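You operate a simulated robot arm through the tools that you are given. There is no shell and no other tool. Be economical: measure what you need, move in short steps, check, and stop when the job is done.

The job below is to be done with a simulated two-armed robot. You get a single attempt, and the scene is never put back.

JOB
Switch the drying cabinet off and seal the damp box.
Fine: switch and heat knob to off, vent shut; side shutter and lid shut, latch locked.
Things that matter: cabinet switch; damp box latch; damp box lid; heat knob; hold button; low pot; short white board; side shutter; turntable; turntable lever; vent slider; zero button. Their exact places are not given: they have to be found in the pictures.

Only the result counts: the job must be done as asked and must still hold three seconds after the hand-in. Knocking over, shifting, dropping, spilling or breaking anything else fails it. A push-on lid holds only when it is set on centred and level and pressed home; a screw cap is set on level and turned clockwise until tight.

ROBOT AND FRAMES
Two 6-joint arms with two-finger parallel grippers on one trunk, on a base that drives. Base frame: it is fixed to the floor where the robot stands at the start and does not move with it; the origin is under the middle of the robot, x ahead of it, y to its left, z up. Readings come in m, degrees, newtons and seconds.
The left shoulder is at the start at [0.06, 0.187, 1.173], the right one opposite. With the tool pointing down near the work surface each hand reaches from about 0.28 to 0.64 m from the robot's upright axis, wherever it stands, measured 20 degrees to its own side. Places, roughly: cabinet switch [0.6, 0, 0.9]; damp box latch [0.7, 0.1, 1.1]; damp box lid [0.9, 0, 1.1]; heat knob [0.6, 0.1, 0.9]; hold button [0.6, 0.2, 0.9]; low pot (5x5x5 cm) [0.9, 0.1, 1]; short white board (19x11x1 cm) [0.9, 0.1, 1]; side shutter [0.8, -0.1, 1.1]; turntable [0.5, 0.7, 0.9]; turntable lever [0.5, 0.5, 0.9]; vent slider [0.6, -0.1, 0.9]; zero button [0.6, 0.3, 0.9]. Payload 1.57 kg a hand.
Tool frame (each hand has its own): the origin (TCP) lies between the finger pads and is the grasp point; the fingertips stand 0.03 m ahead of it; z points along the fingers, y is the line along which they close. Largest opening 0.11 m; finger width 0.024, thickness 0.012; the body of the gripper, 0.048 by 0.112 m, starts 0.078 m behind the TCP.
Orientation is told as [roll, pitch, yaw] about the base's x, y, z axes, in that order, counted from this pose: with the fingers straight down and closing along the base's y, the tool's x points along the base's -x, its y along +y and its z along -z.

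CONTROLS
- The arms move only by the tool jog_arm. It takes "left_steps", "right_steps" or both (then of equal length, played together; a hand with none holds still); each is a list of rows, each a list of 3 entries, a list of its own where there are three numbers: the opening, from 0 (shut) to 1 (fully open), then the shift along the tool's x, y, z in m, then the turn, a rotation vector about the tool's x, y, z in degrees. In form: [[hand, [dx, dy, dz], [ax, ay, az]], ...]. A call has 1 to 12 rows; each row shifts and turns the commanded pose from where the row before left it, along the tool's axes as they then stand. Rows are played at 5 a second. More than 0.05 m and 8.6 degrees between two rows, or a gripper value outside its range, and nothing of the call is played. Where a pose cannot be reached the arm comes as near as it can. A force on the tool above 40 N (or 10 N above the force at the start of the call, whichever is more), or a blocked arm, ends the call early, and 0.2 s more pass. The fingers move at their own pace (about 0.153 m/s each) and stop on an object; they squeeze with about 36 N. The grip force told is the motor's: it shows also when the fingers shut on nothing. Time passes only in rows, and 0.2 s behind the last, so rows that do not move let the fingers close. The reply holds the time, the measured pose of the TCP, the force on the tool along the base axes, the opening and the grip force, in the units named above and with some noise, with the torque about the TCP (base axes, N m) and any sound that the robot's microphone picked up, and new pictures: "show" is both (left out), scene, wrist or none (wrist: the cameras of the hands that moved).
- Cameras (640 x 400 px; columns grow to the right, rows downward): "scene" is now at [0.0187, 0.0134, 1.724]; the picture's right is [0.17, -0.99, 0.00], its down [-0.69, -0.12, -0.72] and it looks along [0.71, 0.12, -0.70] (base axes); focal length 287 px, centre (320, 200). "left" rides on the left gripper at [0.07, -0.016, -0.141] in its tool frame; the picture's right is [0.23, 0.97, 0.00], its down [-0.85, 0.20, -0.48] and it looks along [-0.47, 0.11, 0.88] (tool axes); focal length 222 px, centre (320, 200). "right" rides on the right gripper at [0.07, 0.016, -0.141] in its tool frame; the picture's right is [-0.23, 0.97, 0.00], its down [-0.86, -0.20, -0.48] and it looks along [-0.47, -0.11, 0.88] (tool axes); focal length 222 px, centre (320, 200).
- move_column(by): slides the trunk up (or, below 0, down) by that many m; the arms and the scene camera ride with it, the base frame stays. It gives what a move gives, with no picture.
- steer(legs): drives the robot by 1 to 6 legs, each [ahead, left, turn to the left] in m, m and degrees, along the robot's own axes; the way and the turn of a leg run together, so that a leg with both is an arc; at most 1.5 m and 180 degrees a leg. The arms and the cameras ride along, it lands a little off, and it stops where it bumps. It gives what a move gives, and a new picture of the scene camera.
- pan_tilt(pan, tilt): turns the head with the scene camera to pan (to the left, within 86 degrees either way) and tilt (down, from -29 to 69), counted from straight ahead of the robot. It gives what a move gives, and a new picture of the scene camera.
- pixel_to_xyz(camera, pixels): there is no depth. For up to 12 entries [column, row, z] of the newest picture of that camera ("zoom" is the newest enlarged one), the place [x, y] in the base frame at which the ray of that pixel passes the height z, good to about 0.002 m. No time passes.
- inspect(camera, box): a new picture of the part [left, top, right, bottom] of that camera's present view, enlarged. No time passes.
- close_job(): hands the job in; it is judged then, once.

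Keep the steps short. Do not move on a guess: measure, check each grasp and each placing, and mend mistakes. In all there are 80 turns and 260 pictures (those below and enlarged ones count). Leave the grippers open and the arms clear of the work at the hand-in unless told otherwise, and finish with a single line.

The tools are called after "Emit:" as name(argument=value, ...) on one line, values as JSON. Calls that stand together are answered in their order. jog_arm: Moves the arms, as the interface text tells. Its arguments: {"type":"object","properties":{"left_steps":{"type":"array"},"right_steps":{"type":"array"},"show":{"type":"string","enum":["both","scene","wrist","none"]}},"required":[]} The other tools are called the same way: move_column (by) slides the trunk up or down; steer (legs) drives the base; pan_tilt (pan, tilt) turns the head that bears the scene camera; pixel_to_xyz (camera, pixels) gives the place at which the rays of pixels pass given heights; inspect (camera, box) takes an enlarged picture of a part of a camera's view; close_job () hands the job in.

At the start:

```text
time: 0.0
left_eef_pos: [0.3622, 0.1852, 1.4288]
left_tcp_rot: [0.1, 0.1, 0.0]
left_contact_force: [-0.6, 0.4, -0.5]
left_wrist_torque: [-0.02, -0.02, -0.02]
left_gripper_width: 0.1099
left_gripper_force: 0.1
right_eef_pos: [0.3698, -0.167, 1.4328]
right_tcp_rot: [0.0, 0.1, -0.1]
right_contact_force: [0.1, 0.1, 0.1]
right_wrist_torque: [0.04, 0.02, -0.01]
right_gripper_width: 0.1099
right_gripper_force: 0.1
trunk travel left (down, up): [-0.801, 0.189]
robot x, y, heading: [-0.0001, 0.0004, 0.0]
head pan, tilt: [9.8, 44.1]
```

scene: 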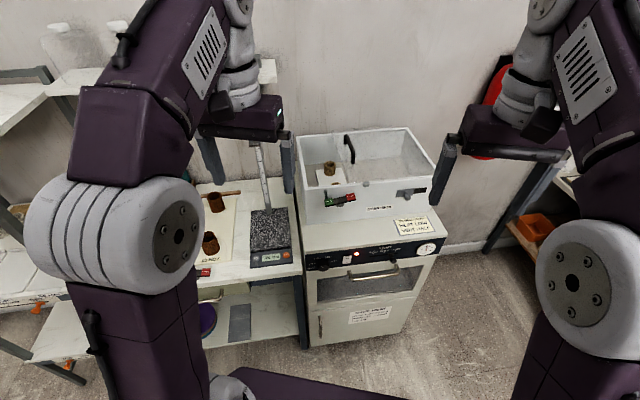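
right: 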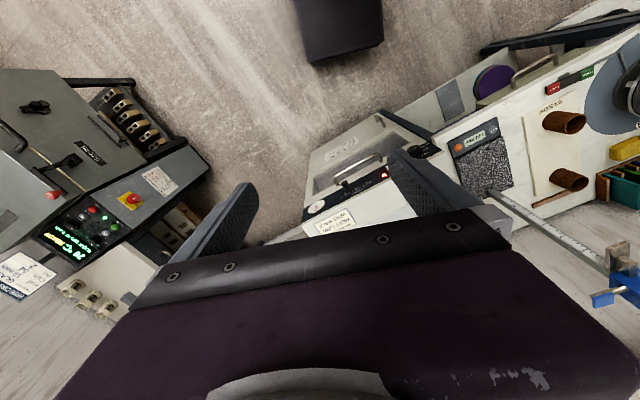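
left: 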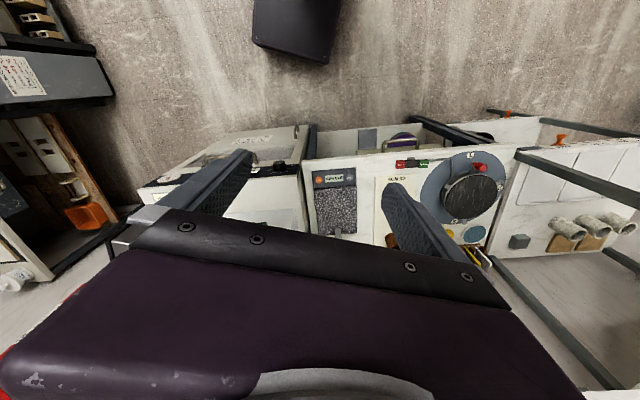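

I see the white damp box on top of the drying cabinet, near (365,180) in the scene picture. I'll enlarge the box and the cabinet panel.

Emit:
inspect(camera="scene", box=[280, 110, 450, 216])

Emit:
inspect(camera="scene", box=[290, 200, 450, 300])

```text
3.76 times, centred on (365, 163) of scene
```

zoom: 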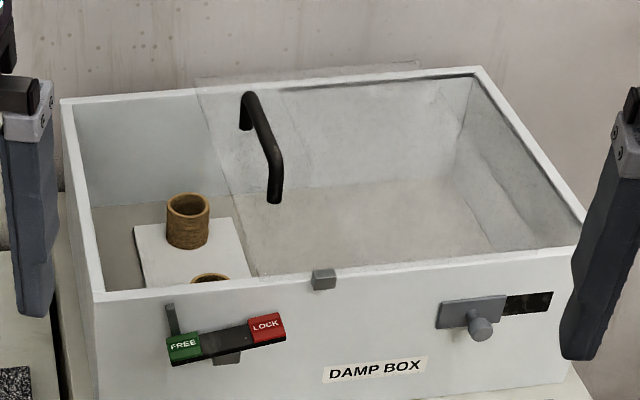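

```text
4.00 times, centred on (370, 250) of scene
```

zoom: 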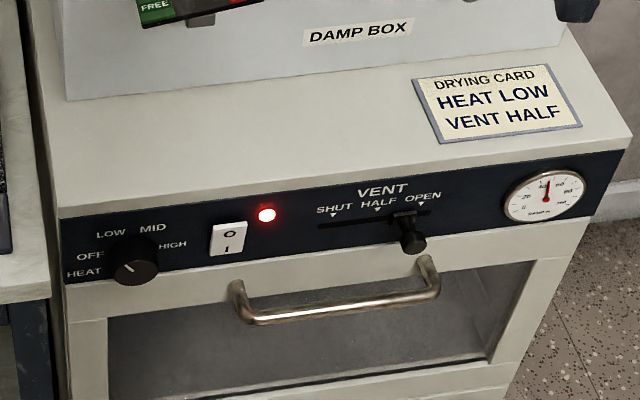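

The cabinet has a heat knob (about at OFF/LOW), a rocker switch and a vent slider near OPEN. I'll take rays for the panel parts, and enlarge the latch and the shutter to read them.

Emit:
pixel_to_xyz(camera="zoom", pixels=[[135, 260, 0.9], [135, 260, 0.95], [228, 238, 0.9], [228, 238, 0.95], [410, 236, 0.9], [410, 236, 0.95], [335, 214, 0.9], [335, 214, 0.95], [60, 217, 0.95], [628, 137, 0.95], [60, 217, 1.0], [628, 137, 1.0]])

Emit:
inspect(camera="scene", box=[315, 180, 365, 211])

Emit:
inspect(camera="scene", box=[305, 240, 365, 277])

Emit:
inspect(camera="right", box=[290, 100, 480, 240])

```text
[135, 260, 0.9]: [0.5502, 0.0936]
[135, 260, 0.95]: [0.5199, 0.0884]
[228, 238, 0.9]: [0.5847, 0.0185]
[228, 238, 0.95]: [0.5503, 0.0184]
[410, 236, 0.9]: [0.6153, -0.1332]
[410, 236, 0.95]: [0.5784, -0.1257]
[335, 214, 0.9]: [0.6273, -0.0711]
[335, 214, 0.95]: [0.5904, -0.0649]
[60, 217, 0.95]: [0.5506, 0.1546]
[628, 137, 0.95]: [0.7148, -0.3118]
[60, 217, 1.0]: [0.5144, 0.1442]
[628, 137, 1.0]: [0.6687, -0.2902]
```

```text
12.80 times, centred on (340, 196) of scene
```

zoom: 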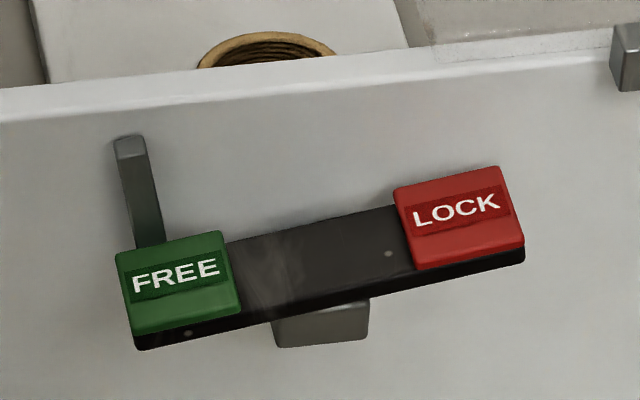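

```text
10.67 times, centred on (335, 258) of scene
```

zoom: 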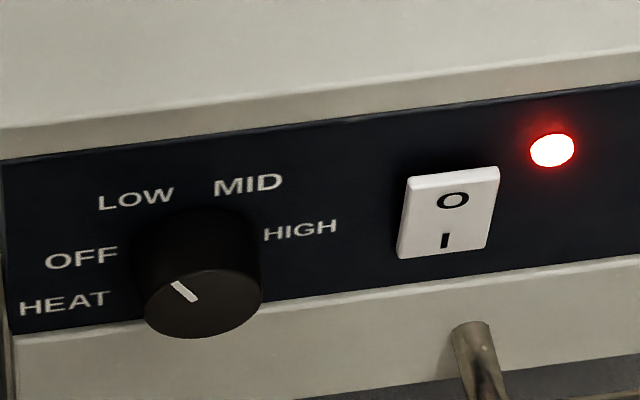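

```text
2.86 times, centred on (385, 170) of right
```

zoom: 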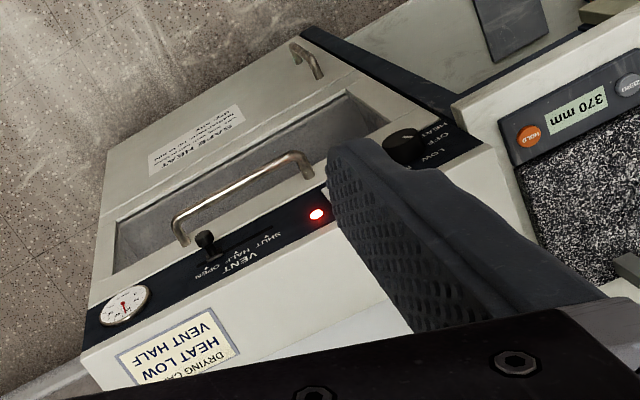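

The cabinet is turned about 19° from the base axes. I'll triangulate its parts by crossing rays from the right wrist camera with rays from the scene camera.

Emit:
pixel_to_xyz(camera="zoom", pixels=[[316, 214, 0.85], [316, 214, 0.95], [205, 238, 0.85], [205, 238, 0.95], [124, 305, 0.85], [124, 305, 0.95], [404, 140, 0.85], [404, 140, 0.95]])

Emit:
pixel_to_xyz(camera="scene", pixels=[[356.7, 253.8, 0.85], [356.7, 253.8, 0.95], [426, 248.5, 0.85], [426, 248.5, 0.95], [353, 256, 0.9]])

```text
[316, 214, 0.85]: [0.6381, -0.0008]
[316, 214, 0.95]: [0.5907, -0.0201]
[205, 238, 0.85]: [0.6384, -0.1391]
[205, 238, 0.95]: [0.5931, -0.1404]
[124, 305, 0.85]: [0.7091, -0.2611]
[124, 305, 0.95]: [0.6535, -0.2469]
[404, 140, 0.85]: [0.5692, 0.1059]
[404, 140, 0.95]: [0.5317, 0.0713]
```

```text
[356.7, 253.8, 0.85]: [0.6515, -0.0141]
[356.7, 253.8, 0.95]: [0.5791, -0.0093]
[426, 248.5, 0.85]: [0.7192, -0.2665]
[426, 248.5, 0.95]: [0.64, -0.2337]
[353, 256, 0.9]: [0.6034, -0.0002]
```

LED is at about (0.613, -0.012, 0.904), the gauge at (0.685, -0.255, 0.893) and the heat knob tip at (0.555, 0.092, 0.89). That puts the cabinet yaw at about 16.5°. I'll turn the robot square to it, then check for room on the right.

Emit:
steer(legs=[[0, 0, 16.5]])

Emit:
pan_tilt(pan=-35, tilt=50)

```text
time: 1.3
left_eef_pos: [0.295, 0.2794, 1.428]
left_tcp_rot: [0.1, -0.1, 16.4]
left_contact_force: [0.6, 0.0, -0.1]
left_wrist_torque: [-0.02, 0.01, 0.0]
left_gripper_width: 0.1102
left_gripper_force: 0.0
right_eef_pos: [0.403, -0.0566, 1.4313]
right_tcp_rot: [0.0, 0.0, 16.4]
right_contact_force: [0.7, 0.6, -0.9]
right_wrist_torque: [-0.01, -0.01, 0.0]
right_gripper_width: 0.1099
right_gripper_force: 0.1
trunk travel left (down, up): [-0.801, 0.189]
robot x, y, heading: [0.0017, -0.0007, 16.5]
head pan, tilt: [9.8, 44.1]
```

scene: 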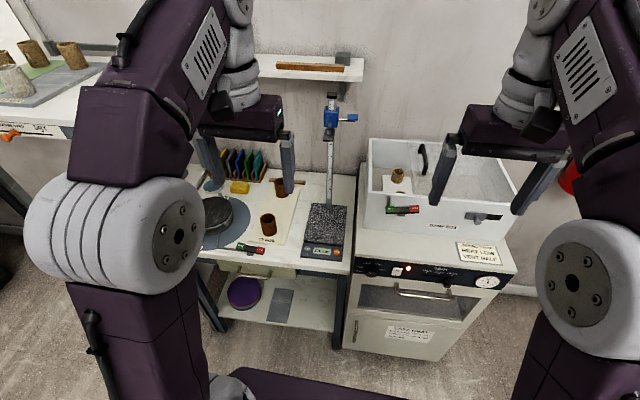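

```text
time: 2.5
left_eef_pos: [0.2955, 0.2802, 1.4288]
left_tcp_rot: [0.2, 0.0, 16.4]
left_contact_force: [0.2, 0.1, 0.3]
left_wrist_torque: [0.01, 0.02, 0.01]
left_gripper_width: 0.11
left_gripper_force: 0.1
right_eef_pos: [0.4022, -0.0559, 1.4316]
right_tcp_rot: [0.0, 0.1, 16.4]
right_contact_force: [-0.2, -0.3, 0.3]
right_wrist_torque: [0.0, 0.02, -0.01]
right_gripper_width: 0.1102
right_gripper_force: 0.1
trunk travel left (down, up): [-0.801, 0.189]
robot x, y, heading: [0.0029, -0.0002, 16.6]
head pan, tilt: [-35.0, 50.0]
```

scene: 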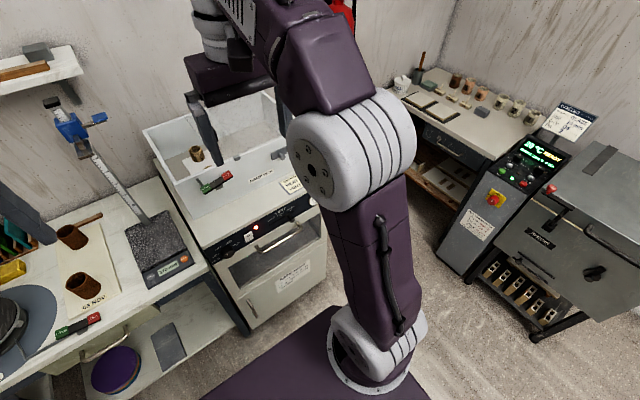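

There is open floor to the right. I'll shift 0.25 m right to stand centred on the cabinet, then look straight ahead.

Emit:
steer(legs=[[0, -0.25, 0]])

Emit:
pan_tilt(pan=0, tilt=44)

Emit:
inspect(camera="scene", box=[220, 120, 420, 245])

Emit:
inspect(camera="scene", box=[230, 220, 410, 332])

```text
time: 4.3
left_eef_pos: [0.3654, 0.0361, 1.4285]
left_tcp_rot: [0.0, 0.0, 16.5]
left_contact_force: [-0.4, 0.0, -0.1]
left_wrist_torque: [-0.02, -0.01, -0.01]
left_gripper_width: 0.1101
left_gripper_force: 0.2
right_eef_pos: [0.4733, -0.299, 1.4328]
right_tcp_rot: [-0.1, 0.1, 16.4]
right_contact_force: [0.1, 0.3, -0.2]
right_wrist_torque: [-0.01, 0.02, 0.0]
right_gripper_width: 0.1099
right_gripper_force: 0.0
trunk travel left (down, up): [-0.801, 0.189]
robot x, y, heading: [0.0729, -0.2428, 16.3]
head pan, tilt: [-35.0, 50.0]
```

scene: 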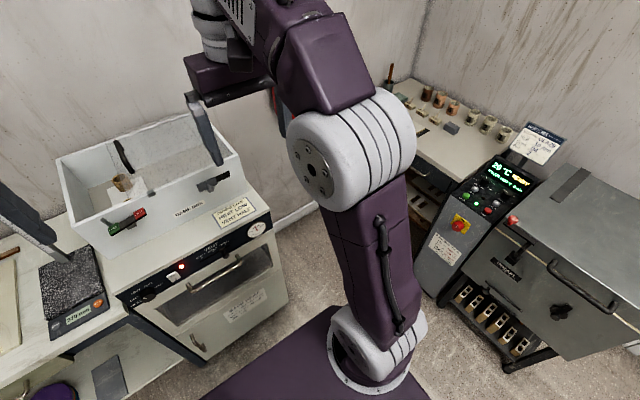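

```text
time: 5.3
left_eef_pos: [0.3669, 0.0348, 1.4291]
left_tcp_rot: [0.1, 0.0, 16.5]
left_contact_force: [0.1, 0.2, 0.3]
left_wrist_torque: [-0.02, 0.04, -0.01]
left_gripper_width: 0.11
left_gripper_force: 0.0
right_eef_pos: [0.4737, -0.2994, 1.4321]
right_tcp_rot: [0.0, 0.1, 16.4]
right_contact_force: [0.3, -0.4, 0.0]
right_wrist_torque: [0.01, 0.01, -0.01]
right_gripper_width: 0.11
right_gripper_force: 0.1
trunk travel left (down, up): [-0.801, 0.189]
robot x, y, heading: [0.0708, -0.2454, 16.7]
head pan, tilt: [0.0, 44.0]
```

scene: 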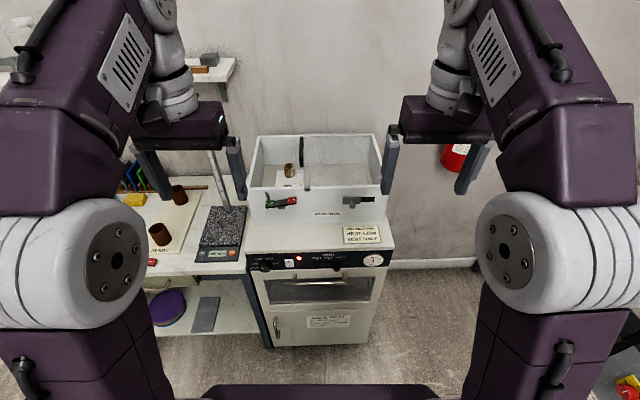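

```text
3.20 times, centred on (320, 182) of scene
```

zoom: 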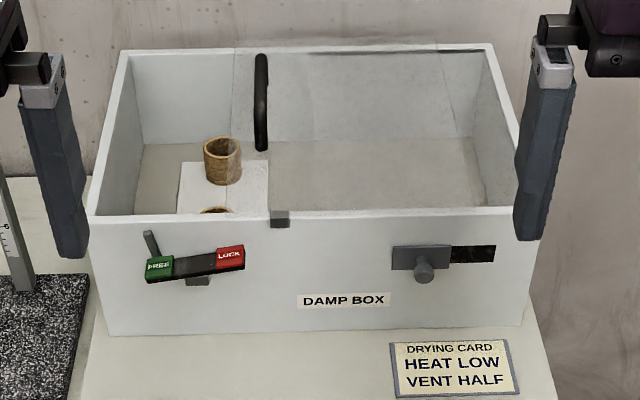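

```text
3.56 times, centred on (320, 276) of scene
```

zoom: 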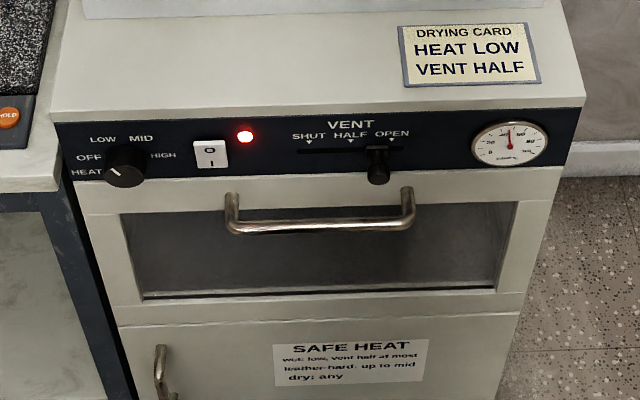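

Good square view. Next I'll look at the same items from both wrist cameras, so I can triangulate them.

Emit:
inspect(camera="left", box=[0, 0, 640, 400])

Emit:
inspect(camera="right", box=[0, 0, 640, 400])

```text
1.00 times, centred on (320, 200) of left (not enlarged: the box is as wide or as high as the picture)
```

zoom: 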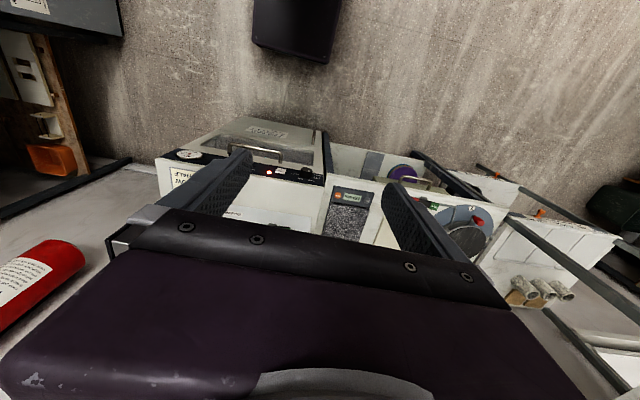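

```text
1.00 times, centred on (320, 200) of right (not enlarged: the box is as wide or as high as the picture)
```

zoom: 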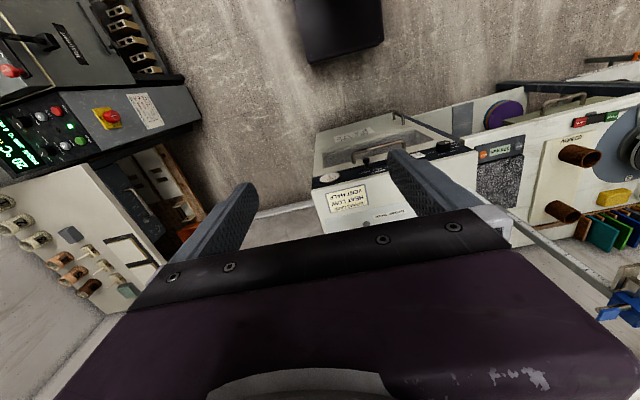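

The wrist cameras give little help here. I'll record scene rays now, lower the trunk 0.2 m, then take them again for a vertical baseline.

Emit:
pixel_to_xyz(camera="scene", pixels=[[301.9, 137.2, 1.1], [301.6, 166.2, 1.1], [352.5, 205, 1.1], [291.9, 200.3, 1.1], [269.7, 203.1, 1.1], [307.5, 188.4, 1.1], [248.1, 187.8, 1.1], [382.5, 185, 1.1], [259.1, 135.6, 1.1], [373.75, 134.4, 1.1], [253.75, 224.7, 1.0], [299.1, 257.7, 0.9]])

Emit:
move_column(by=-0.2)

Emit:
pan_tilt(pan=0, tilt=38)

Emit:
inspect(camera="scene", box=[220, 110, 420, 235])

Emit:
inspect(camera="scene", box=[230, 210, 410, 322])

```text
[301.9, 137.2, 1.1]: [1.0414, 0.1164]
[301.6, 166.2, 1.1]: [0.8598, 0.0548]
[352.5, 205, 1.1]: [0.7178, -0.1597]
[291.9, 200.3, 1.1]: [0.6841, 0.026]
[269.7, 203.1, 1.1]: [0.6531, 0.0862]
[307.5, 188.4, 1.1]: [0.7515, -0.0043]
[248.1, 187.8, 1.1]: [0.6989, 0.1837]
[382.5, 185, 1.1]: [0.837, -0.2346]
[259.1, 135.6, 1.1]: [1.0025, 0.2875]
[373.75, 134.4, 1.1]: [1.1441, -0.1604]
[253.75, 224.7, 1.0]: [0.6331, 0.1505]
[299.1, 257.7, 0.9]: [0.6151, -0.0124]
```

```text
time: 7.5
left_eef_pos: [0.367, 0.0336, 1.2278]
left_tcp_rot: [0.1, 0.0, 16.4]
left_contact_force: [-0.5, 0.4, 0.1]
left_wrist_torque: [-0.01, 0.01, -0.01]
left_gripper_width: 0.1101
left_gripper_force: 0.0
right_eef_pos: [0.4739, -0.3008, 1.233]
right_tcp_rot: [0.0, 0.0, 16.5]
right_contact_force: [0.0, 0.7, 1.0]
right_wrist_torque: [-0.04, 0.04, 0.01]
right_gripper_width: 0.1102
right_gripper_force: 0.0
trunk travel left (down, up): [-0.601, 0.389]
robot x, y, heading: [0.0716, -0.2455, 16.5]
head pan, tilt: [0.0, 44.0]
```

```text
time: 8.2
left_eef_pos: [0.3665, 0.0353, 1.2287]
left_tcp_rot: [0.1, -0.1, 16.4]
left_contact_force: [-0.8, -0.5, 0.3]
left_wrist_torque: [-0.03, 0.01, -0.02]
left_gripper_width: 0.11
left_gripper_force: 0.1
right_eef_pos: [0.4744, -0.3007, 1.2323]
right_tcp_rot: [0.0, 0.0, 16.4]
right_contact_force: [0.0, -0.1, 0.1]
right_wrist_torque: [0.01, 0.0, 0.03]
right_gripper_width: 0.1101
right_gripper_force: 0.0
trunk travel left (down, up): [-0.601, 0.389]
robot x, y, heading: [0.0698, -0.2469, 16.3]
head pan, tilt: [0.0, 38.0]
```

scene: 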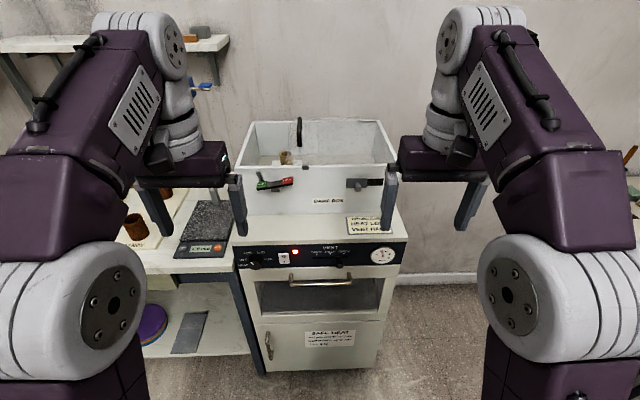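

```text
3.20 times, centred on (320, 172) of scene
```

zoom: 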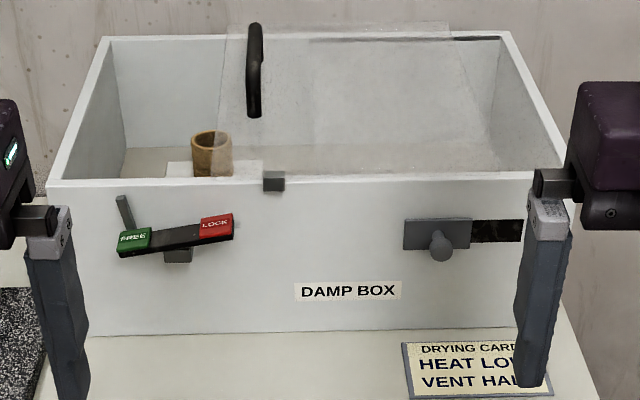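

```text
3.56 times, centred on (320, 266) of scene
```

zoom: 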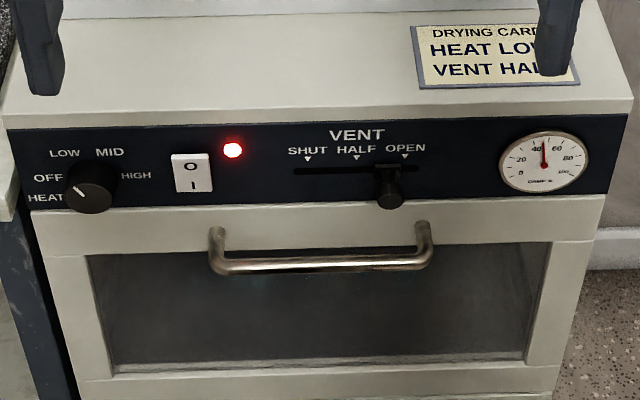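

I can now see the lid: a clear sliding plate with a handle, and the right half of the box has a fixed cover. I'll take the same points from the lower camera height.

Emit:
pixel_to_xyz(camera="scene", pixels=[[300, 118.4, 1.1], [299.4, 146, 1.1], [357.5, 186.6, 1.1], [287.8, 180.6, 1.1], [262.2, 184.4, 1.1], [305.6, 166.6, 1.1], [235, 167.8, 1.1], [398.1, 164.7, 1.1], [252.8, 121.9, 1.1], [378.75, 120, 1.1], [245, 214.7, 1.0], [295.6, 252, 0.9]])

Emit:
pixel_to_xyz(camera="zoom", pixels=[[91, 195, 0.89], [193, 172, 0.89], [391, 197, 0.89], [307, 169, 0.9], [389, 172, 0.9], [10, 130, 0.93], [632, 100, 0.93], [220, 268, 0.85], [430, 262, 0.85], [545, 163, 0.893]])

```text
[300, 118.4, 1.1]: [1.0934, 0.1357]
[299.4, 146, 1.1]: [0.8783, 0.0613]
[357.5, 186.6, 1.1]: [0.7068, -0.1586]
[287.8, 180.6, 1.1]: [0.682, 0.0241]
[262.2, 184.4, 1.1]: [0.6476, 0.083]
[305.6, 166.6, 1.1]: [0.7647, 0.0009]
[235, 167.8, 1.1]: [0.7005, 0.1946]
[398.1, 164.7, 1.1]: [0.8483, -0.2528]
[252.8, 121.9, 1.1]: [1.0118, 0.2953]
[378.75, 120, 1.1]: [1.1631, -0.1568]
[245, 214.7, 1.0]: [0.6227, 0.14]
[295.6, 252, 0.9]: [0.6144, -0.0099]
```

```text
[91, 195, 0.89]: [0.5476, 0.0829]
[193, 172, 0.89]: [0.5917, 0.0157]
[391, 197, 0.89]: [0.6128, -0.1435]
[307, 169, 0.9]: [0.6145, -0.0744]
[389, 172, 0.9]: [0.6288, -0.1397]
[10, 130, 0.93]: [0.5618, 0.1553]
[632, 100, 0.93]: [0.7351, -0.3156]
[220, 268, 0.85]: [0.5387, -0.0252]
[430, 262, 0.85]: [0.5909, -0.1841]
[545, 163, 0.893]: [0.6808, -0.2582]
```

Measured so far:
- **Cabinet and box:** yaw is about 18.3°. The box rim is at z≈1.11.
- **Box parts:** lid handle top at z≈1.16, LOCK pad at (0.69, 0.028, 1.09), shutter knob at (0.74, -0.154, 1.08).
- **Panel:** face at d≈0.578, with the switch at z≈0.888.

First I'll close the left hand, move it ahead and tilt it to point ahead and down, ready for the switch.

Emit:
jog_arm(left_steps=[[0, [-0.04, 0, 0], [0, 0, -0.65]], [0, [-0.04, 0, 0], [0, 0, -0.65]], [0, [-0.04, 0, 0], [0, 0, -0.65]], [0, [0, 0, 0], [0, -7.5, 0]], [0, [0, 0, 0], [0, -7.5, 0]], [0, [0, 0, 0], [0, -7.5, 0]], [0, [0, 0, 0], [0, -7.5, 0]], [0, [0, 0, 0], [0, -7.5, 0]], [0, [0, 0, 0], [0, -7.5, 0]], [0, [0, 0, 0], [0, -7.5, 0]], [0, [0, 0, 0], [0, -7.5, 0]]], show="both")

```text
time: 10.6
left_eef_pos: [0.4661, 0.0652, 1.196]
left_tcp_rot: [0.0, -60.0, 18.4]
left_contact_force: [-0.5, -0.5, 0.4]
left_wrist_torque: [-0.02, 0.02, 0.01]
left_gripper_width: 0.0
left_gripper_force: 20.9
left hand out of reach, approached as far as the arm can: row 2, 3, 11
right_eef_pos: [0.4744, -0.3005, 1.2319]
right_tcp_rot: [0.0, 0.0, 16.4]
right_contact_force: [-0.7, -0.1, 0.0]
right_wrist_torque: [-0.01, 0.02, 0.0]
right_gripper_width: 0.1102
right_gripper_force: 0.1
trunk travel left (down, up): [-0.601, 0.389]
robot x, y, heading: [0.0696, -0.2439, 16.5]
head pan, tilt: [0.0, 38.0]
```

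scene: 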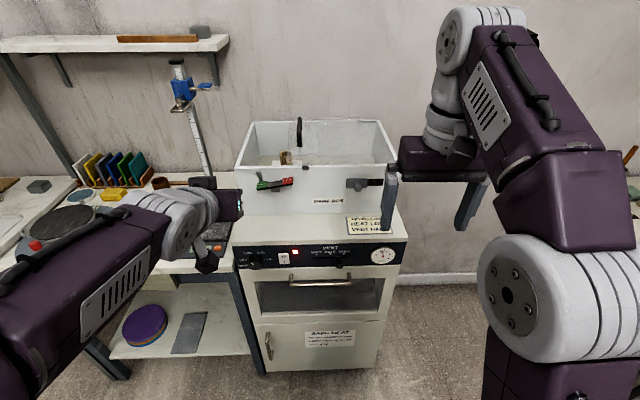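
left: 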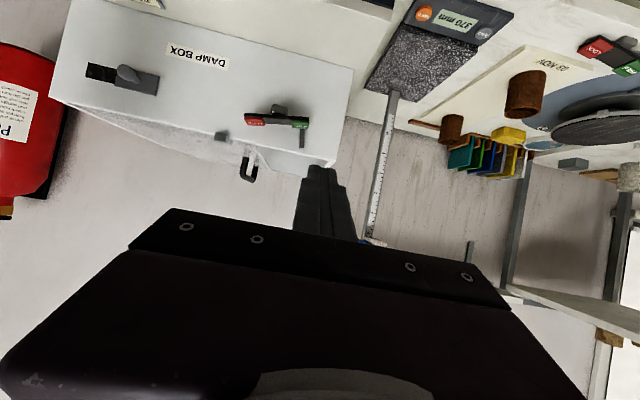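

The left hand now points ahead and down. I'll lower it to a spot about 5 cm short of the switch.

Emit:
jog_arm(left_steps=[[0, [0, -0.03, 0], [0, 0, 0]], [0, [0, -0.03, 0], [0, 0, 0]], [0, [0, -0.0265, 0], [0, 0, 0]], [0, [0.0313, 0, 0.0229], [0, 0, 0]], [0, [0.0313, 0, 0.0229], [0, 0, 0]], [0, [0.0313, 0, 0.0229], [0, 0, 0]], [0, [0.0313, 0, 0.0229], [0, 0, 0]], [0, [0.0313, 0, 0.0229], [0, 0, 0]], [0, [0.0313, 0, 0.0229], [0, 0, 0]], [0, [0.0313, 0, 0.0229], [0, 0, 0]]], show="both")

```text
time: 12.8
left_eef_pos: [0.5332, -0.0131, 0.9378]
left_tcp_rot: [1.3, -59.7, 17.4]
left_contact_force: [0.5, 0.9, -0.6]
left_wrist_torque: [-0.02, 0.01, 0.02]
left_gripper_width: 0.0002
left_gripper_force: 21.7
left hand out of reach, approached as far as the arm can: row 10
right_eef_pos: [0.4749, -0.3004, 1.2327]
right_tcp_rot: [0.0, 0.0, 16.4]
right_contact_force: [-0.4, -0.3, -0.6]
right_wrist_torque: [0.01, -0.03, 0.02]
right_gripper_width: 0.11
right_gripper_force: 0.0
trunk travel left (down, up): [-0.601, 0.389]
robot x, y, heading: [0.0705, -0.2466, 16.4]
head pan, tilt: [0.0, 38.0]
```

scene: 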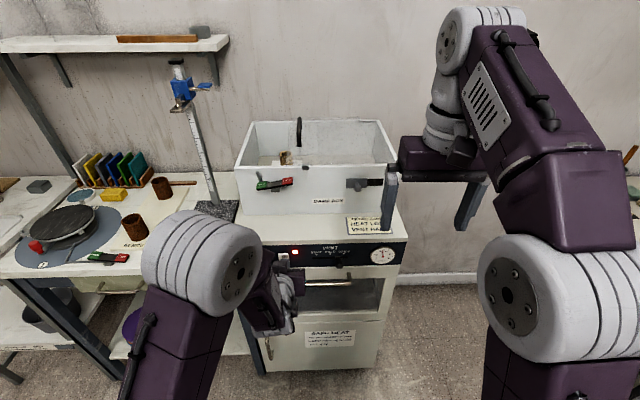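
left: 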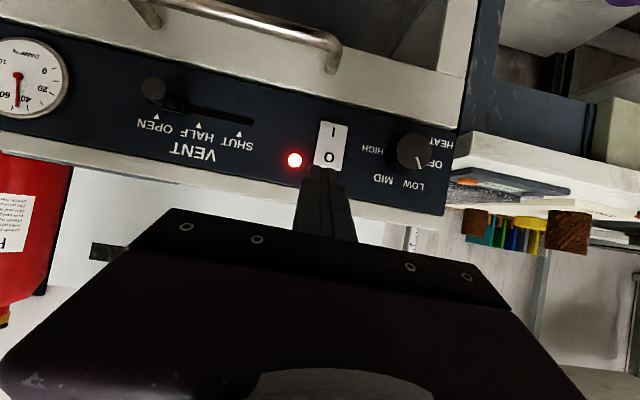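

The wrist camera now shows the panel upside down, with the fingertips just beside the O half of the switch near (325,165). I'll enlarge it.

Emit:
inspect(camera="left", box=[270, 100, 470, 225])

Emit:
pixel_to_xyz(camera="left", pixels=[[331, 132, 0.88], [328, 157, 0.895], [295, 160, 0.904], [322, 170, 0.92], [332, 146, 0.888], [153, 92, 0.88], [250, 122, 0.88], [414, 152, 0.888]])

```text
3.20 times, centred on (370, 162) of left
```

zoom: 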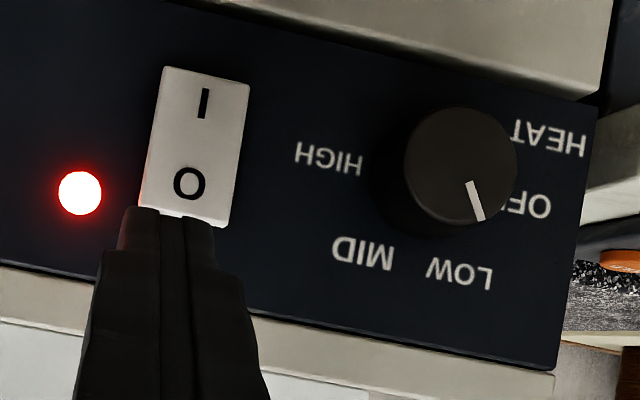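

```text
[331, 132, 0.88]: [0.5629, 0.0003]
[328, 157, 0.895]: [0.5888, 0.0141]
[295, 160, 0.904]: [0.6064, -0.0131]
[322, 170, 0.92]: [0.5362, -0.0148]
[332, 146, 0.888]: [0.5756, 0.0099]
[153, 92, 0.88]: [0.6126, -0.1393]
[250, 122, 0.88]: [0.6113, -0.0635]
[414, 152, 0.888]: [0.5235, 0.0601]
```

The heat pointer is on LOW, so OFF is about 57° counterclockwise. Driving straight along the tool should land on the O half if I shift 9 mm in +y. I'll approach it.

Emit:
jog_arm(left_steps=[[0, [0, 0.009, 0.01], [0, 0, 0]], [0, [0, 0, 0.01], [0, 0, 0]], [0, [0, 0, 0.01], [0, 0, 0]]], show="wrist")

```text
time: 13.6
left_eef_pos: [0.5576, 0.0001, 0.9311]
left_tcp_rot: [0.6, -59.9, 18.0]
left_contact_force: [0.2, -0.1, 0.1]
left_wrist_torque: [0.03, -0.04, 0.0]
left_gripper_width: 0.0
left_gripper_force: 21.7
left hand out of reach, approached as far as the arm can: row 1
right_eef_pos: [0.4732, -0.3006, 1.2335]
right_tcp_rot: [-0.1, 0.0, 16.4]
right_contact_force: [-0.7, 0.0, 0.6]
right_wrist_torque: [-0.01, 0.02, 0.0]
right_gripper_width: 0.1102
right_gripper_force: 0.0
trunk travel left (down, up): [-0.601, 0.389]
robot x, y, heading: [0.072, -0.2459, 16.3]
head pan, tilt: [0.0, 38.0]
```

left: 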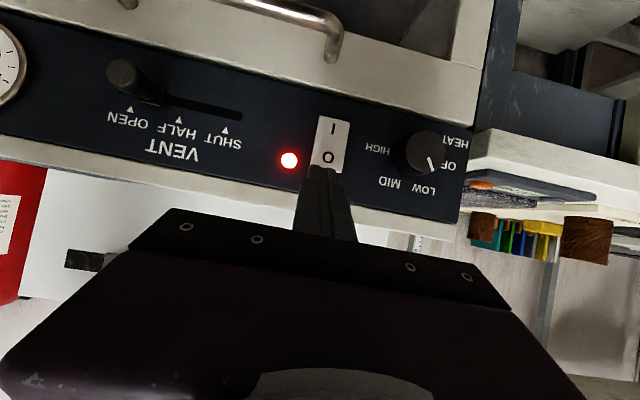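

The fingertips are at s≈0.555, z≈0.916, which is about 12 mm too high for the O half. I'll step 12 mm along tool x (down) and then forward.

Emit:
jog_arm(left_steps=[[0, [0.012, 0.004, 0], [0, 0, 0]], [0, [0, 0, 0.006], [0, 0, 0]], [0, [0, 0, 0.006], [0, 0, 0]]], show="wrist")

```text
time: 14.4
left_eef_pos: [0.5665, 0.0027, 0.922]
left_tcp_rot: [0.9, -59.8, 17.8]
left_contact_force: [-0.9, 0.5, 0.4]
left_wrist_torque: [-0.04, -0.02, -0.01]
left_gripper_width: 0.0001
left_gripper_force: 21.3
left hand out of reach, approached as far as the arm can: row 1
right_eef_pos: [0.4739, -0.3013, 1.232]
right_tcp_rot: [-0.1, 0.0, 16.3]
right_contact_force: [-0.1, -1.0, -0.6]
right_wrist_torque: [0.0, 0.02, 0.02]
right_gripper_width: 0.1101
right_gripper_force: 0.1
trunk travel left (down, up): [-0.601, 0.389]
robot x, y, heading: [0.0736, -0.2443, 16.3]
head pan, tilt: [0.0, 38.0]
```

left: 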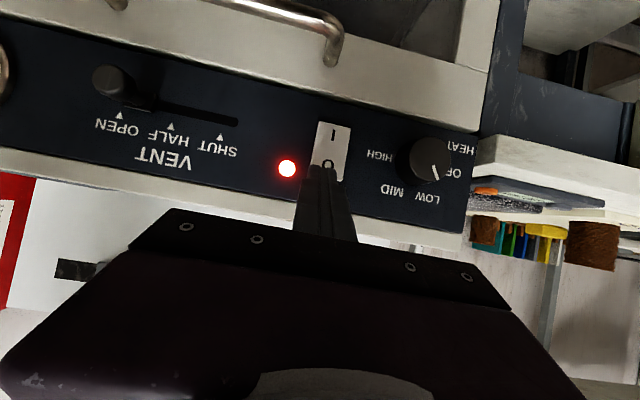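

The arm is at its limit going lower. I'll back off 2 cm and use the trunk to lower instead.

Emit:
jog_arm(left_steps=[[0, [0, 0, -0.02], [0, 0, 0]]], show="none")

Emit:
move_column(by=-0.02)

Emit:
jog_arm(left_steps=[[0, [0, 0, 0.006], [0, 0, 0]]], show="wrist")

```text
time: 14.8
left_eef_pos: [0.5498, -0.0029, 0.9336]
left_tcp_rot: [1.0, -59.9, 17.7]
left_contact_force: [0.7, 0.2, 0.3]
left_wrist_torque: [-0.02, -0.02, -0.02]
left_gripper_width: 0.0
left_gripper_force: 20.9
right_eef_pos: [0.4728, -0.3026, 1.2325]
right_tcp_rot: [0.0, -0.2, 16.3]
right_contact_force: [0.2, -0.9, 0.2]
right_wrist_torque: [0.02, 0.01, -0.01]
right_gripper_width: 0.1098
right_gripper_force: 0.0
trunk travel left (down, up): [-0.601, 0.389]
robot x, y, heading: [0.0709, -0.2436, 16.4]
head pan, tilt: [0.0, 38.0]
```

```text
time: 15.4
left_eef_pos: [0.5503, -0.0027, 0.9121]
left_tcp_rot: [1.0, -59.8, 17.7]
left_contact_force: [0.2, 0.9, 0.0]
left_wrist_torque: [0.05, 0.0, -0.06]
left_gripper_width: 0.0
left_gripper_force: 21.5
right_eef_pos: [0.4738, -0.3004, 1.2129]
right_tcp_rot: [0.0, -0.1, 16.4]
right_contact_force: [0.0, 0.7, 0.6]
right_wrist_torque: [0.01, 0.01, 0.02]
right_gripper_width: 0.1099
right_gripper_force: 0.1
trunk travel left (down, up): [-0.581, 0.409]
robot x, y, heading: [0.0719, -0.2456, 16.2]
head pan, tilt: [0.0, 38.0]
```

```text
time: 15.8
left_eef_pos: [0.5564, -0.0002, 0.9094]
left_tcp_rot: [0.9, -59.8, 17.8]
left_contact_force: [0.5, 0.0, 1.1]
left_wrist_torque: [0.0, 0.01, 0.0]
left_gripper_width: 0.0001
left_gripper_force: 20.9
right_eef_pos: [0.4744, -0.3022, 1.2129]
right_tcp_rot: [0.0, 0.0, 16.3]
right_contact_force: [-0.6, 0.2, -0.1]
right_wrist_torque: [0.03, 0.03, -0.02]
right_gripper_width: 0.1101
right_gripper_force: 0.1
trunk travel left (down, up): [-0.581, 0.409]
robot x, y, heading: [0.0728, -0.2422, 16.6]
head pan, tilt: [0.0, 38.0]
```

left: 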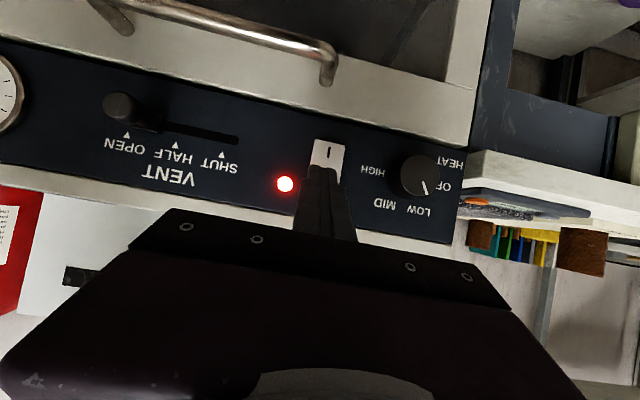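

The fingertips are lined up, with the leading edge on the middle of O. I'll press forward in small steps.

Emit:
jog_arm(left_steps=[[0, [0, 0.002, 0.006], [0, 0, 0]], [0, [0, 0, 0.006], [0, 0, 0]], [0, [0, 0, 0.004], [0, 0, 0]], [0, [0, 0, 0.004], [0, 0, 0]], [0, [0, 0, 0.004], [0, 0, 0]]], show="wrist")

```text
time: 17.0
left_eef_pos: [0.5688, 0.0058, 0.9007]
left_tcp_rot: [1.0, -59.9, 17.6]
left_contact_force: [-23.4, -7.6, 10.8]
left_wrist_torque: [0.04, -0.2, 0.04]
left_gripper_width: 0.0002
left_gripper_force: 21.5
right_eef_pos: [0.4686, -0.3022, 1.2144]
right_tcp_rot: [0.0, -0.4, 16.4]
right_contact_force: [0.1, -0.6, -0.2]
right_wrist_torque: [0.02, 0.01, -0.01]
right_gripper_width: 0.1099
right_gripper_force: 0.0
trunk travel left (down, up): [-0.581, 0.409]
robot x, y, heading: [0.0709, -0.2457, 16.4]
head pan, tilt: [0.0, 38.0]
```

left: 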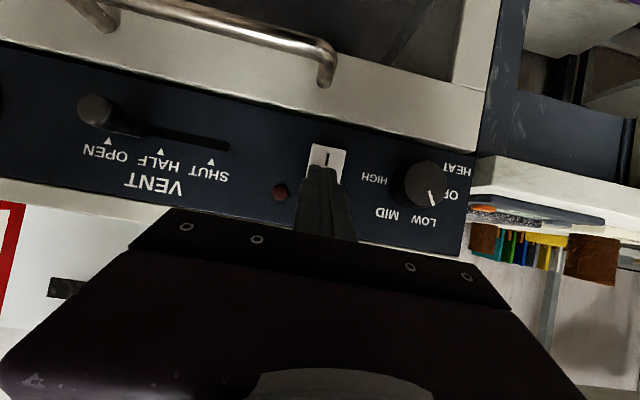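

The LED is out, so the cabinet switch is off. I'll back away, level the tool to horizontal, move it over to the heat knob column and lower the trunk.

Emit:
jog_arm(left_steps=[[0, [0, 0, -0.04], [0, 0, 0]], [0, [0, 0, -0.04], [0, 0, 0]], [0, [-0.04, 0.02, 0], [0, 0, 0]], [0, [-0.04, 0.02, 0], [0, 0, 0]], [0, [0, 0.02, 0], [0, -7.5, 0]], [0, [0, 0.02, 0], [0, -7.5, 0]], [0.6, [0, 0, 0], [0, -7.5, 0]], [0.6, [0, 0, 0], [0, -7.5, 0]]], show="none")

Emit:
move_column(by=-0.1)

Emit:
jog_arm(left_steps=[[0.6, [0, 0, 0], [0, 0, 0]]], show="both")

```text
time: 18.8
left_eef_pos: [0.5606, 0.0451, 1.0716]
left_tcp_rot: [74.8, -87.5, -56.0]
left_contact_force: [0.5, 0.3, -0.4]
left_wrist_torque: [0.0, 0.01, 0.0]
left_gripper_width: 0.0663
left_gripper_force: 0.1
left hand out of reach, approached as far as the arm can: row 6, 7, 8
right_eef_pos: [0.4751, -0.3003, 1.2129]
right_tcp_rot: [0.0, 0.1, 16.4]
right_contact_force: [1.3, -0.9, 0.2]
right_wrist_torque: [0.02, 0.02, -0.01]
right_gripper_width: 0.11
right_gripper_force: 0.0
trunk travel left (down, up): [-0.581, 0.409]
robot x, y, heading: [0.0726, -0.2445, 16.5]
head pan, tilt: [0.0, 38.0]
```

```text
time: 20.2
left_eef_pos: [0.5595, 0.0456, 0.9724]
left_tcp_rot: [73.9, -87.5, -55.1]
left_contact_force: [-0.7, -0.4, -0.6]
left_wrist_torque: [0.01, 0.02, 0.0]
left_gripper_width: 0.0662
left_gripper_force: 0.1
right_eef_pos: [0.4743, -0.2999, 1.1129]
right_tcp_rot: [0.0, 0.0, 16.4]
right_contact_force: [-0.1, -0.5, 0.3]
right_wrist_torque: [0.0, -0.03, 0.02]
right_gripper_width: 0.11
right_gripper_force: 0.0
trunk travel left (down, up): [-0.481, 0.509]
robot x, y, heading: [0.0752, -0.2445, 16.4]
head pan, tilt: [0.0, 38.0]
```

```text
time: 20.6
left_eef_pos: [0.5595, 0.0446, 0.9719]
left_tcp_rot: [73.7, -87.4, -54.8]
left_contact_force: [0.0, 0.2, -0.1]
left_wrist_torque: [0.01, 0.02, -0.01]
left_gripper_width: 0.066
left_gripper_force: 0.1
right_eef_pos: [0.4739, -0.2997, 1.1129]
right_tcp_rot: [0.0, 0.0, 16.4]
right_contact_force: [0.2, -0.5, 0.2]
right_wrist_torque: [0.03, 0.02, 0.0]
right_gripper_width: 0.11
right_gripper_force: 0.1
trunk travel left (down, up): [-0.481, 0.509]
robot x, y, heading: [0.0773, -0.2455, 16.7]
head pan, tilt: [0.0, 38.0]
```

scene: 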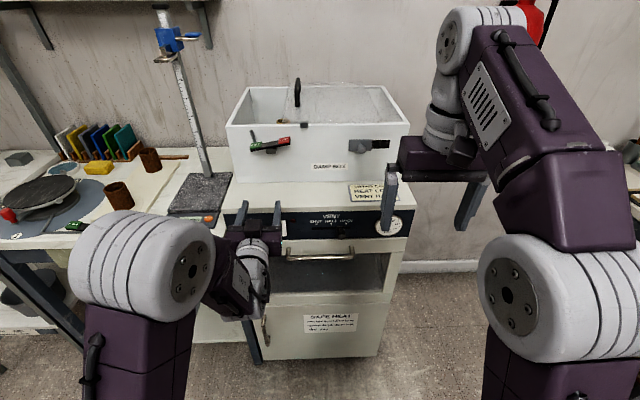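
left: 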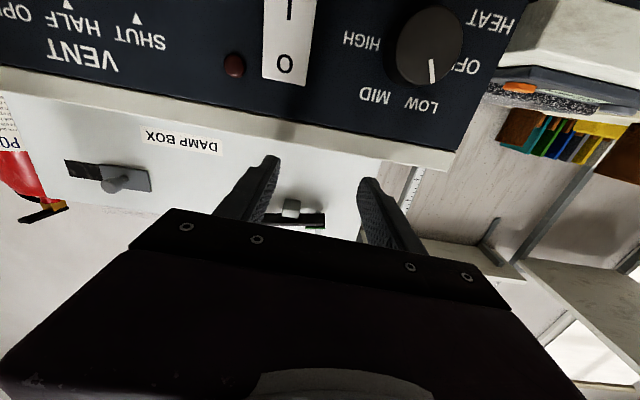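

With the tool level the arm can't fold back far enough. I'll drive the robot back 0.12 m for room.

Emit:
steer(legs=[[-0.12, 0, 0]])

Emit:
jog_arm(left_steps=[[0.6, [0, 0.02, 0], [0, 0, 0]], [0.6, [0, 0.02, 0], [0, 0, 0]]], show="wrist")

```text
time: 21.8
left_eef_pos: [0.443, 0.0108, 0.9715]
left_tcp_rot: [74.5, -87.4, -55.6]
left_contact_force: [-0.5, -0.5, -0.2]
left_wrist_torque: [0.01, 0.01, 0.0]
left_gripper_width: 0.0662
left_gripper_force: 0.0
right_eef_pos: [0.3584, -0.3353, 1.1143]
right_tcp_rot: [0.0, 0.0, 16.4]
right_contact_force: [-0.4, 0.6, 0.4]
right_wrist_torque: [0.02, 0.0, 0.03]
right_gripper_width: 0.1101
right_gripper_force: 0.1
trunk travel left (down, up): [-0.481, 0.509]
robot x, y, heading: [-0.0493, -0.2782, 16.5]
head pan, tilt: [0.0, 38.0]
```

scene: 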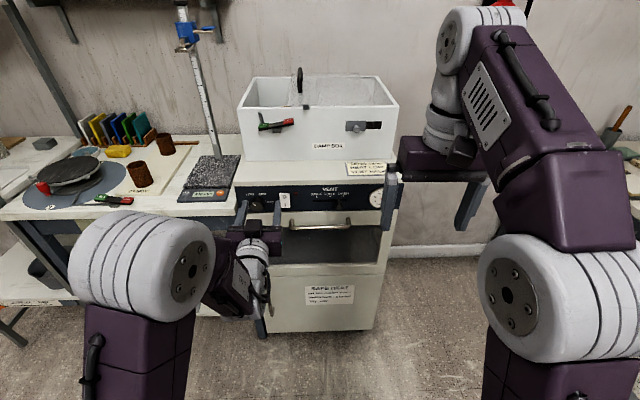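

```text
time: 22.4
left_eef_pos: [0.4385, 0.0147, 0.9746]
left_tcp_rot: [73.0, -87.3, -53.9]
left_contact_force: [0.2, 0.0, 0.8]
left_wrist_torque: [0.02, 0.02, 0.0]
left_gripper_width: 0.0659
left_gripper_force: 0.1
left hand out of reach, approached as far as the arm can: row 1, 2
right_eef_pos: [0.3577, -0.3345, 1.1121]
right_tcp_rot: [0.0, 0.1, 16.4]
right_contact_force: [1.0, -0.3, -0.2]
right_wrist_torque: [-0.02, -0.03, 0.01]
right_gripper_width: 0.11
right_gripper_force: 0.0
trunk travel left (down, up): [-0.481, 0.509]
robot x, y, heading: [-0.0421, -0.2782, 16.3]
head pan, tilt: [0.0, 38.0]
```

left: 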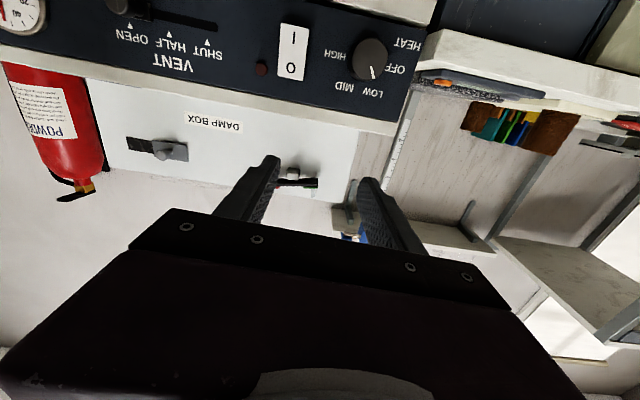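

The commanded pose is still inside the arm's near limit. I'll move forward toward the panel plane to bring it back into range.

Emit:
jog_arm(left_steps=[[0.6, [0, 0, 0.03], [0, 0, 0]], [0.6, [0, 0, 0.03], [0, 0, 0]], [0.6, [0, 0, 0.02], [0, 0, 0]]], show="wrist")

```text
time: 23.2
left_eef_pos: [0.5182, 0.0271, 0.974]
left_tcp_rot: [71.5, -87.3, -52.2]
left_contact_force: [-0.2, 0.7, 0.5]
left_wrist_torque: [0.01, 0.0, 0.04]
left_gripper_width: 0.0661
left_gripper_force: 0.1
left hand out of reach, approached as far as the arm can: row 1, 2, 3
right_eef_pos: [0.3575, -0.3342, 1.1127]
right_tcp_rot: [0.0, 0.0, 16.4]
right_contact_force: [0.4, 0.5, -0.7]
right_wrist_torque: [-0.01, -0.02, -0.03]
right_gripper_width: 0.1101
right_gripper_force: 0.0
trunk travel left (down, up): [-0.481, 0.509]
robot x, y, heading: [-0.0432, -0.2796, 16.5]
head pan, tilt: [0.0, 38.0]
```

left: 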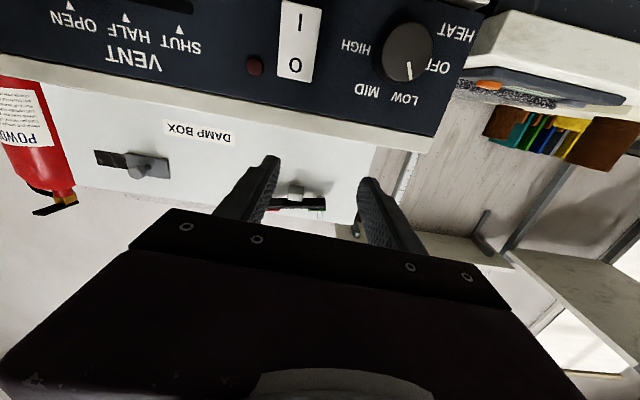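

The arm is still too folded to move left. I'll back the robot off another 0.15 m so it can extend, then see what it reaches.

Emit:
steer(legs=[[-0.15, 0, 0]])

Emit:
jog_arm(left_steps=[[0.6, [0, 0, 0.04], [0, 0, 0]], [0.6, [0, 0, 0.04], [0, 0, 0]], [0.6, [0, 0, 0.03], [0, 0, 0]]], show="both")

```text
time: 24.6
left_eef_pos: [0.3719, -0.0142, 0.9752]
left_tcp_rot: [73.1, -87.3, -53.8]
left_contact_force: [-0.4, 1.5, -0.4]
left_wrist_torque: [0.02, -0.01, 0.0]
left_gripper_width: 0.0664
left_gripper_force: 0.2
right_eef_pos: [0.2132, -0.3778, 1.1126]
right_tcp_rot: [0.0, 0.0, 16.4]
right_contact_force: [-0.5, -0.3, 0.5]
right_wrist_torque: [0.01, -0.05, 0.01]
right_gripper_width: 0.1101
right_gripper_force: 0.1
trunk travel left (down, up): [-0.481, 0.509]
robot x, y, heading: [-0.1848, -0.3182, 16.3]
head pan, tilt: [0.0, 38.0]
```

scene: 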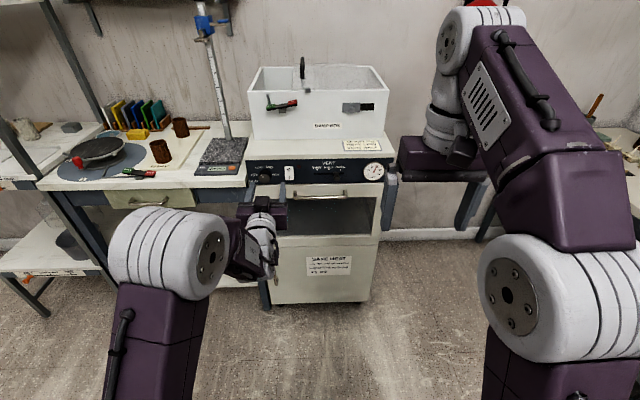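

```text
time: 25.4
left_eef_pos: [0.4774, 0.023, 0.9737]
left_tcp_rot: [68.8, -87.1, -49.2]
left_contact_force: [0.9, -0.6, 0.0]
left_wrist_torque: [-0.01, -0.02, -0.05]
left_gripper_width: 0.066
left_gripper_force: 0.0
right_eef_pos: [0.2146, -0.3767, 1.113]
right_tcp_rot: [0.0, 0.1, 16.4]
right_contact_force: [-0.1, -0.3, -0.4]
right_wrist_torque: [-0.02, 0.03, -0.02]
right_gripper_width: 0.1099
right_gripper_force: 0.0
trunk travel left (down, up): [-0.481, 0.509]
robot x, y, heading: [-0.1893, -0.3206, 16.2]
head pan, tilt: [0.0, 38.0]
```

scene: 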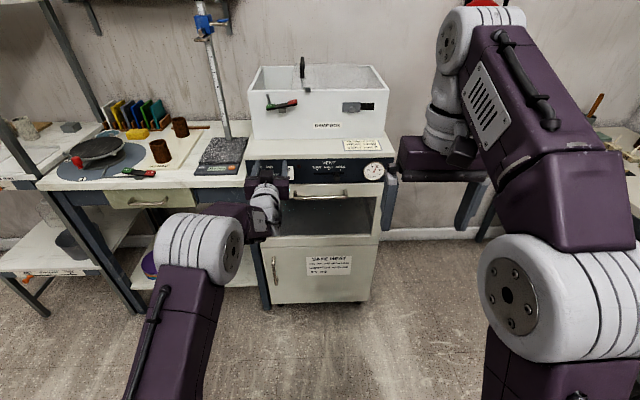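
left: 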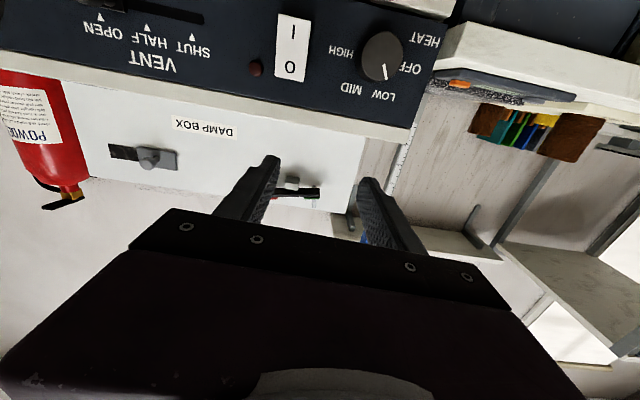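

The pose is now fully reachable, and the LED ray matches the earlier measurement exactly. The knob face comes out at about (0.551, 0.088, 0.88). I'll move down and left so the open fingers stand in front of it.

Emit:
jog_arm(left_steps=[[0.6, [0.03, 0.012, 0], [0, 0, 0]], [0.6, [0.03, 0.012, 0], [0, 0, 0]], [0.6, [0.03, 0.012, 0], [0, 0, 0]]], show="none")

Emit:
inspect(camera="left", box=[240, 80, 440, 205])

```text
time: 26.2
left_eef_pos: [0.481, 0.0178, 0.8919]
left_tcp_rot: [68.8, -87.3, -48.6]
left_contact_force: [0.3, 0.9, -0.5]
left_wrist_torque: [0.03, -0.04, -0.02]
left_gripper_width: 0.066
left_gripper_force: 0.1
left hand out of reach, approached as far as the arm can: row 1, 2, 3
right_eef_pos: [0.2145, -0.3768, 1.1121]
right_tcp_rot: [0.1, 0.0, 16.4]
right_contact_force: [0.2, 0.2, 0.1]
right_wrist_torque: [-0.02, 0.01, -0.04]
right_gripper_width: 0.11
right_gripper_force: 0.1
trunk travel left (down, up): [-0.481, 0.509]
robot x, y, heading: [-0.1911, -0.3199, 16.1]
head pan, tilt: [0.0, 38.0]
```

```text
3.20 times, centred on (340, 142) of left
```

zoom: 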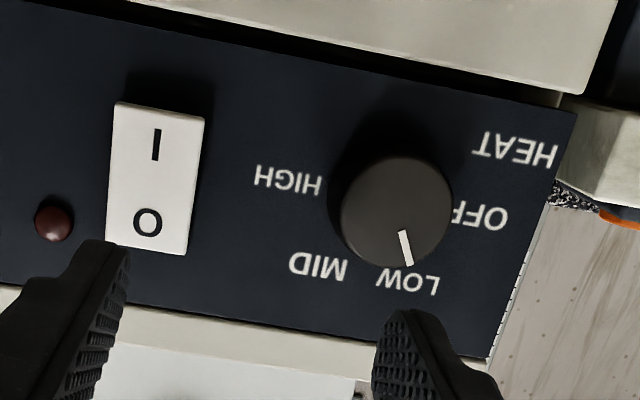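

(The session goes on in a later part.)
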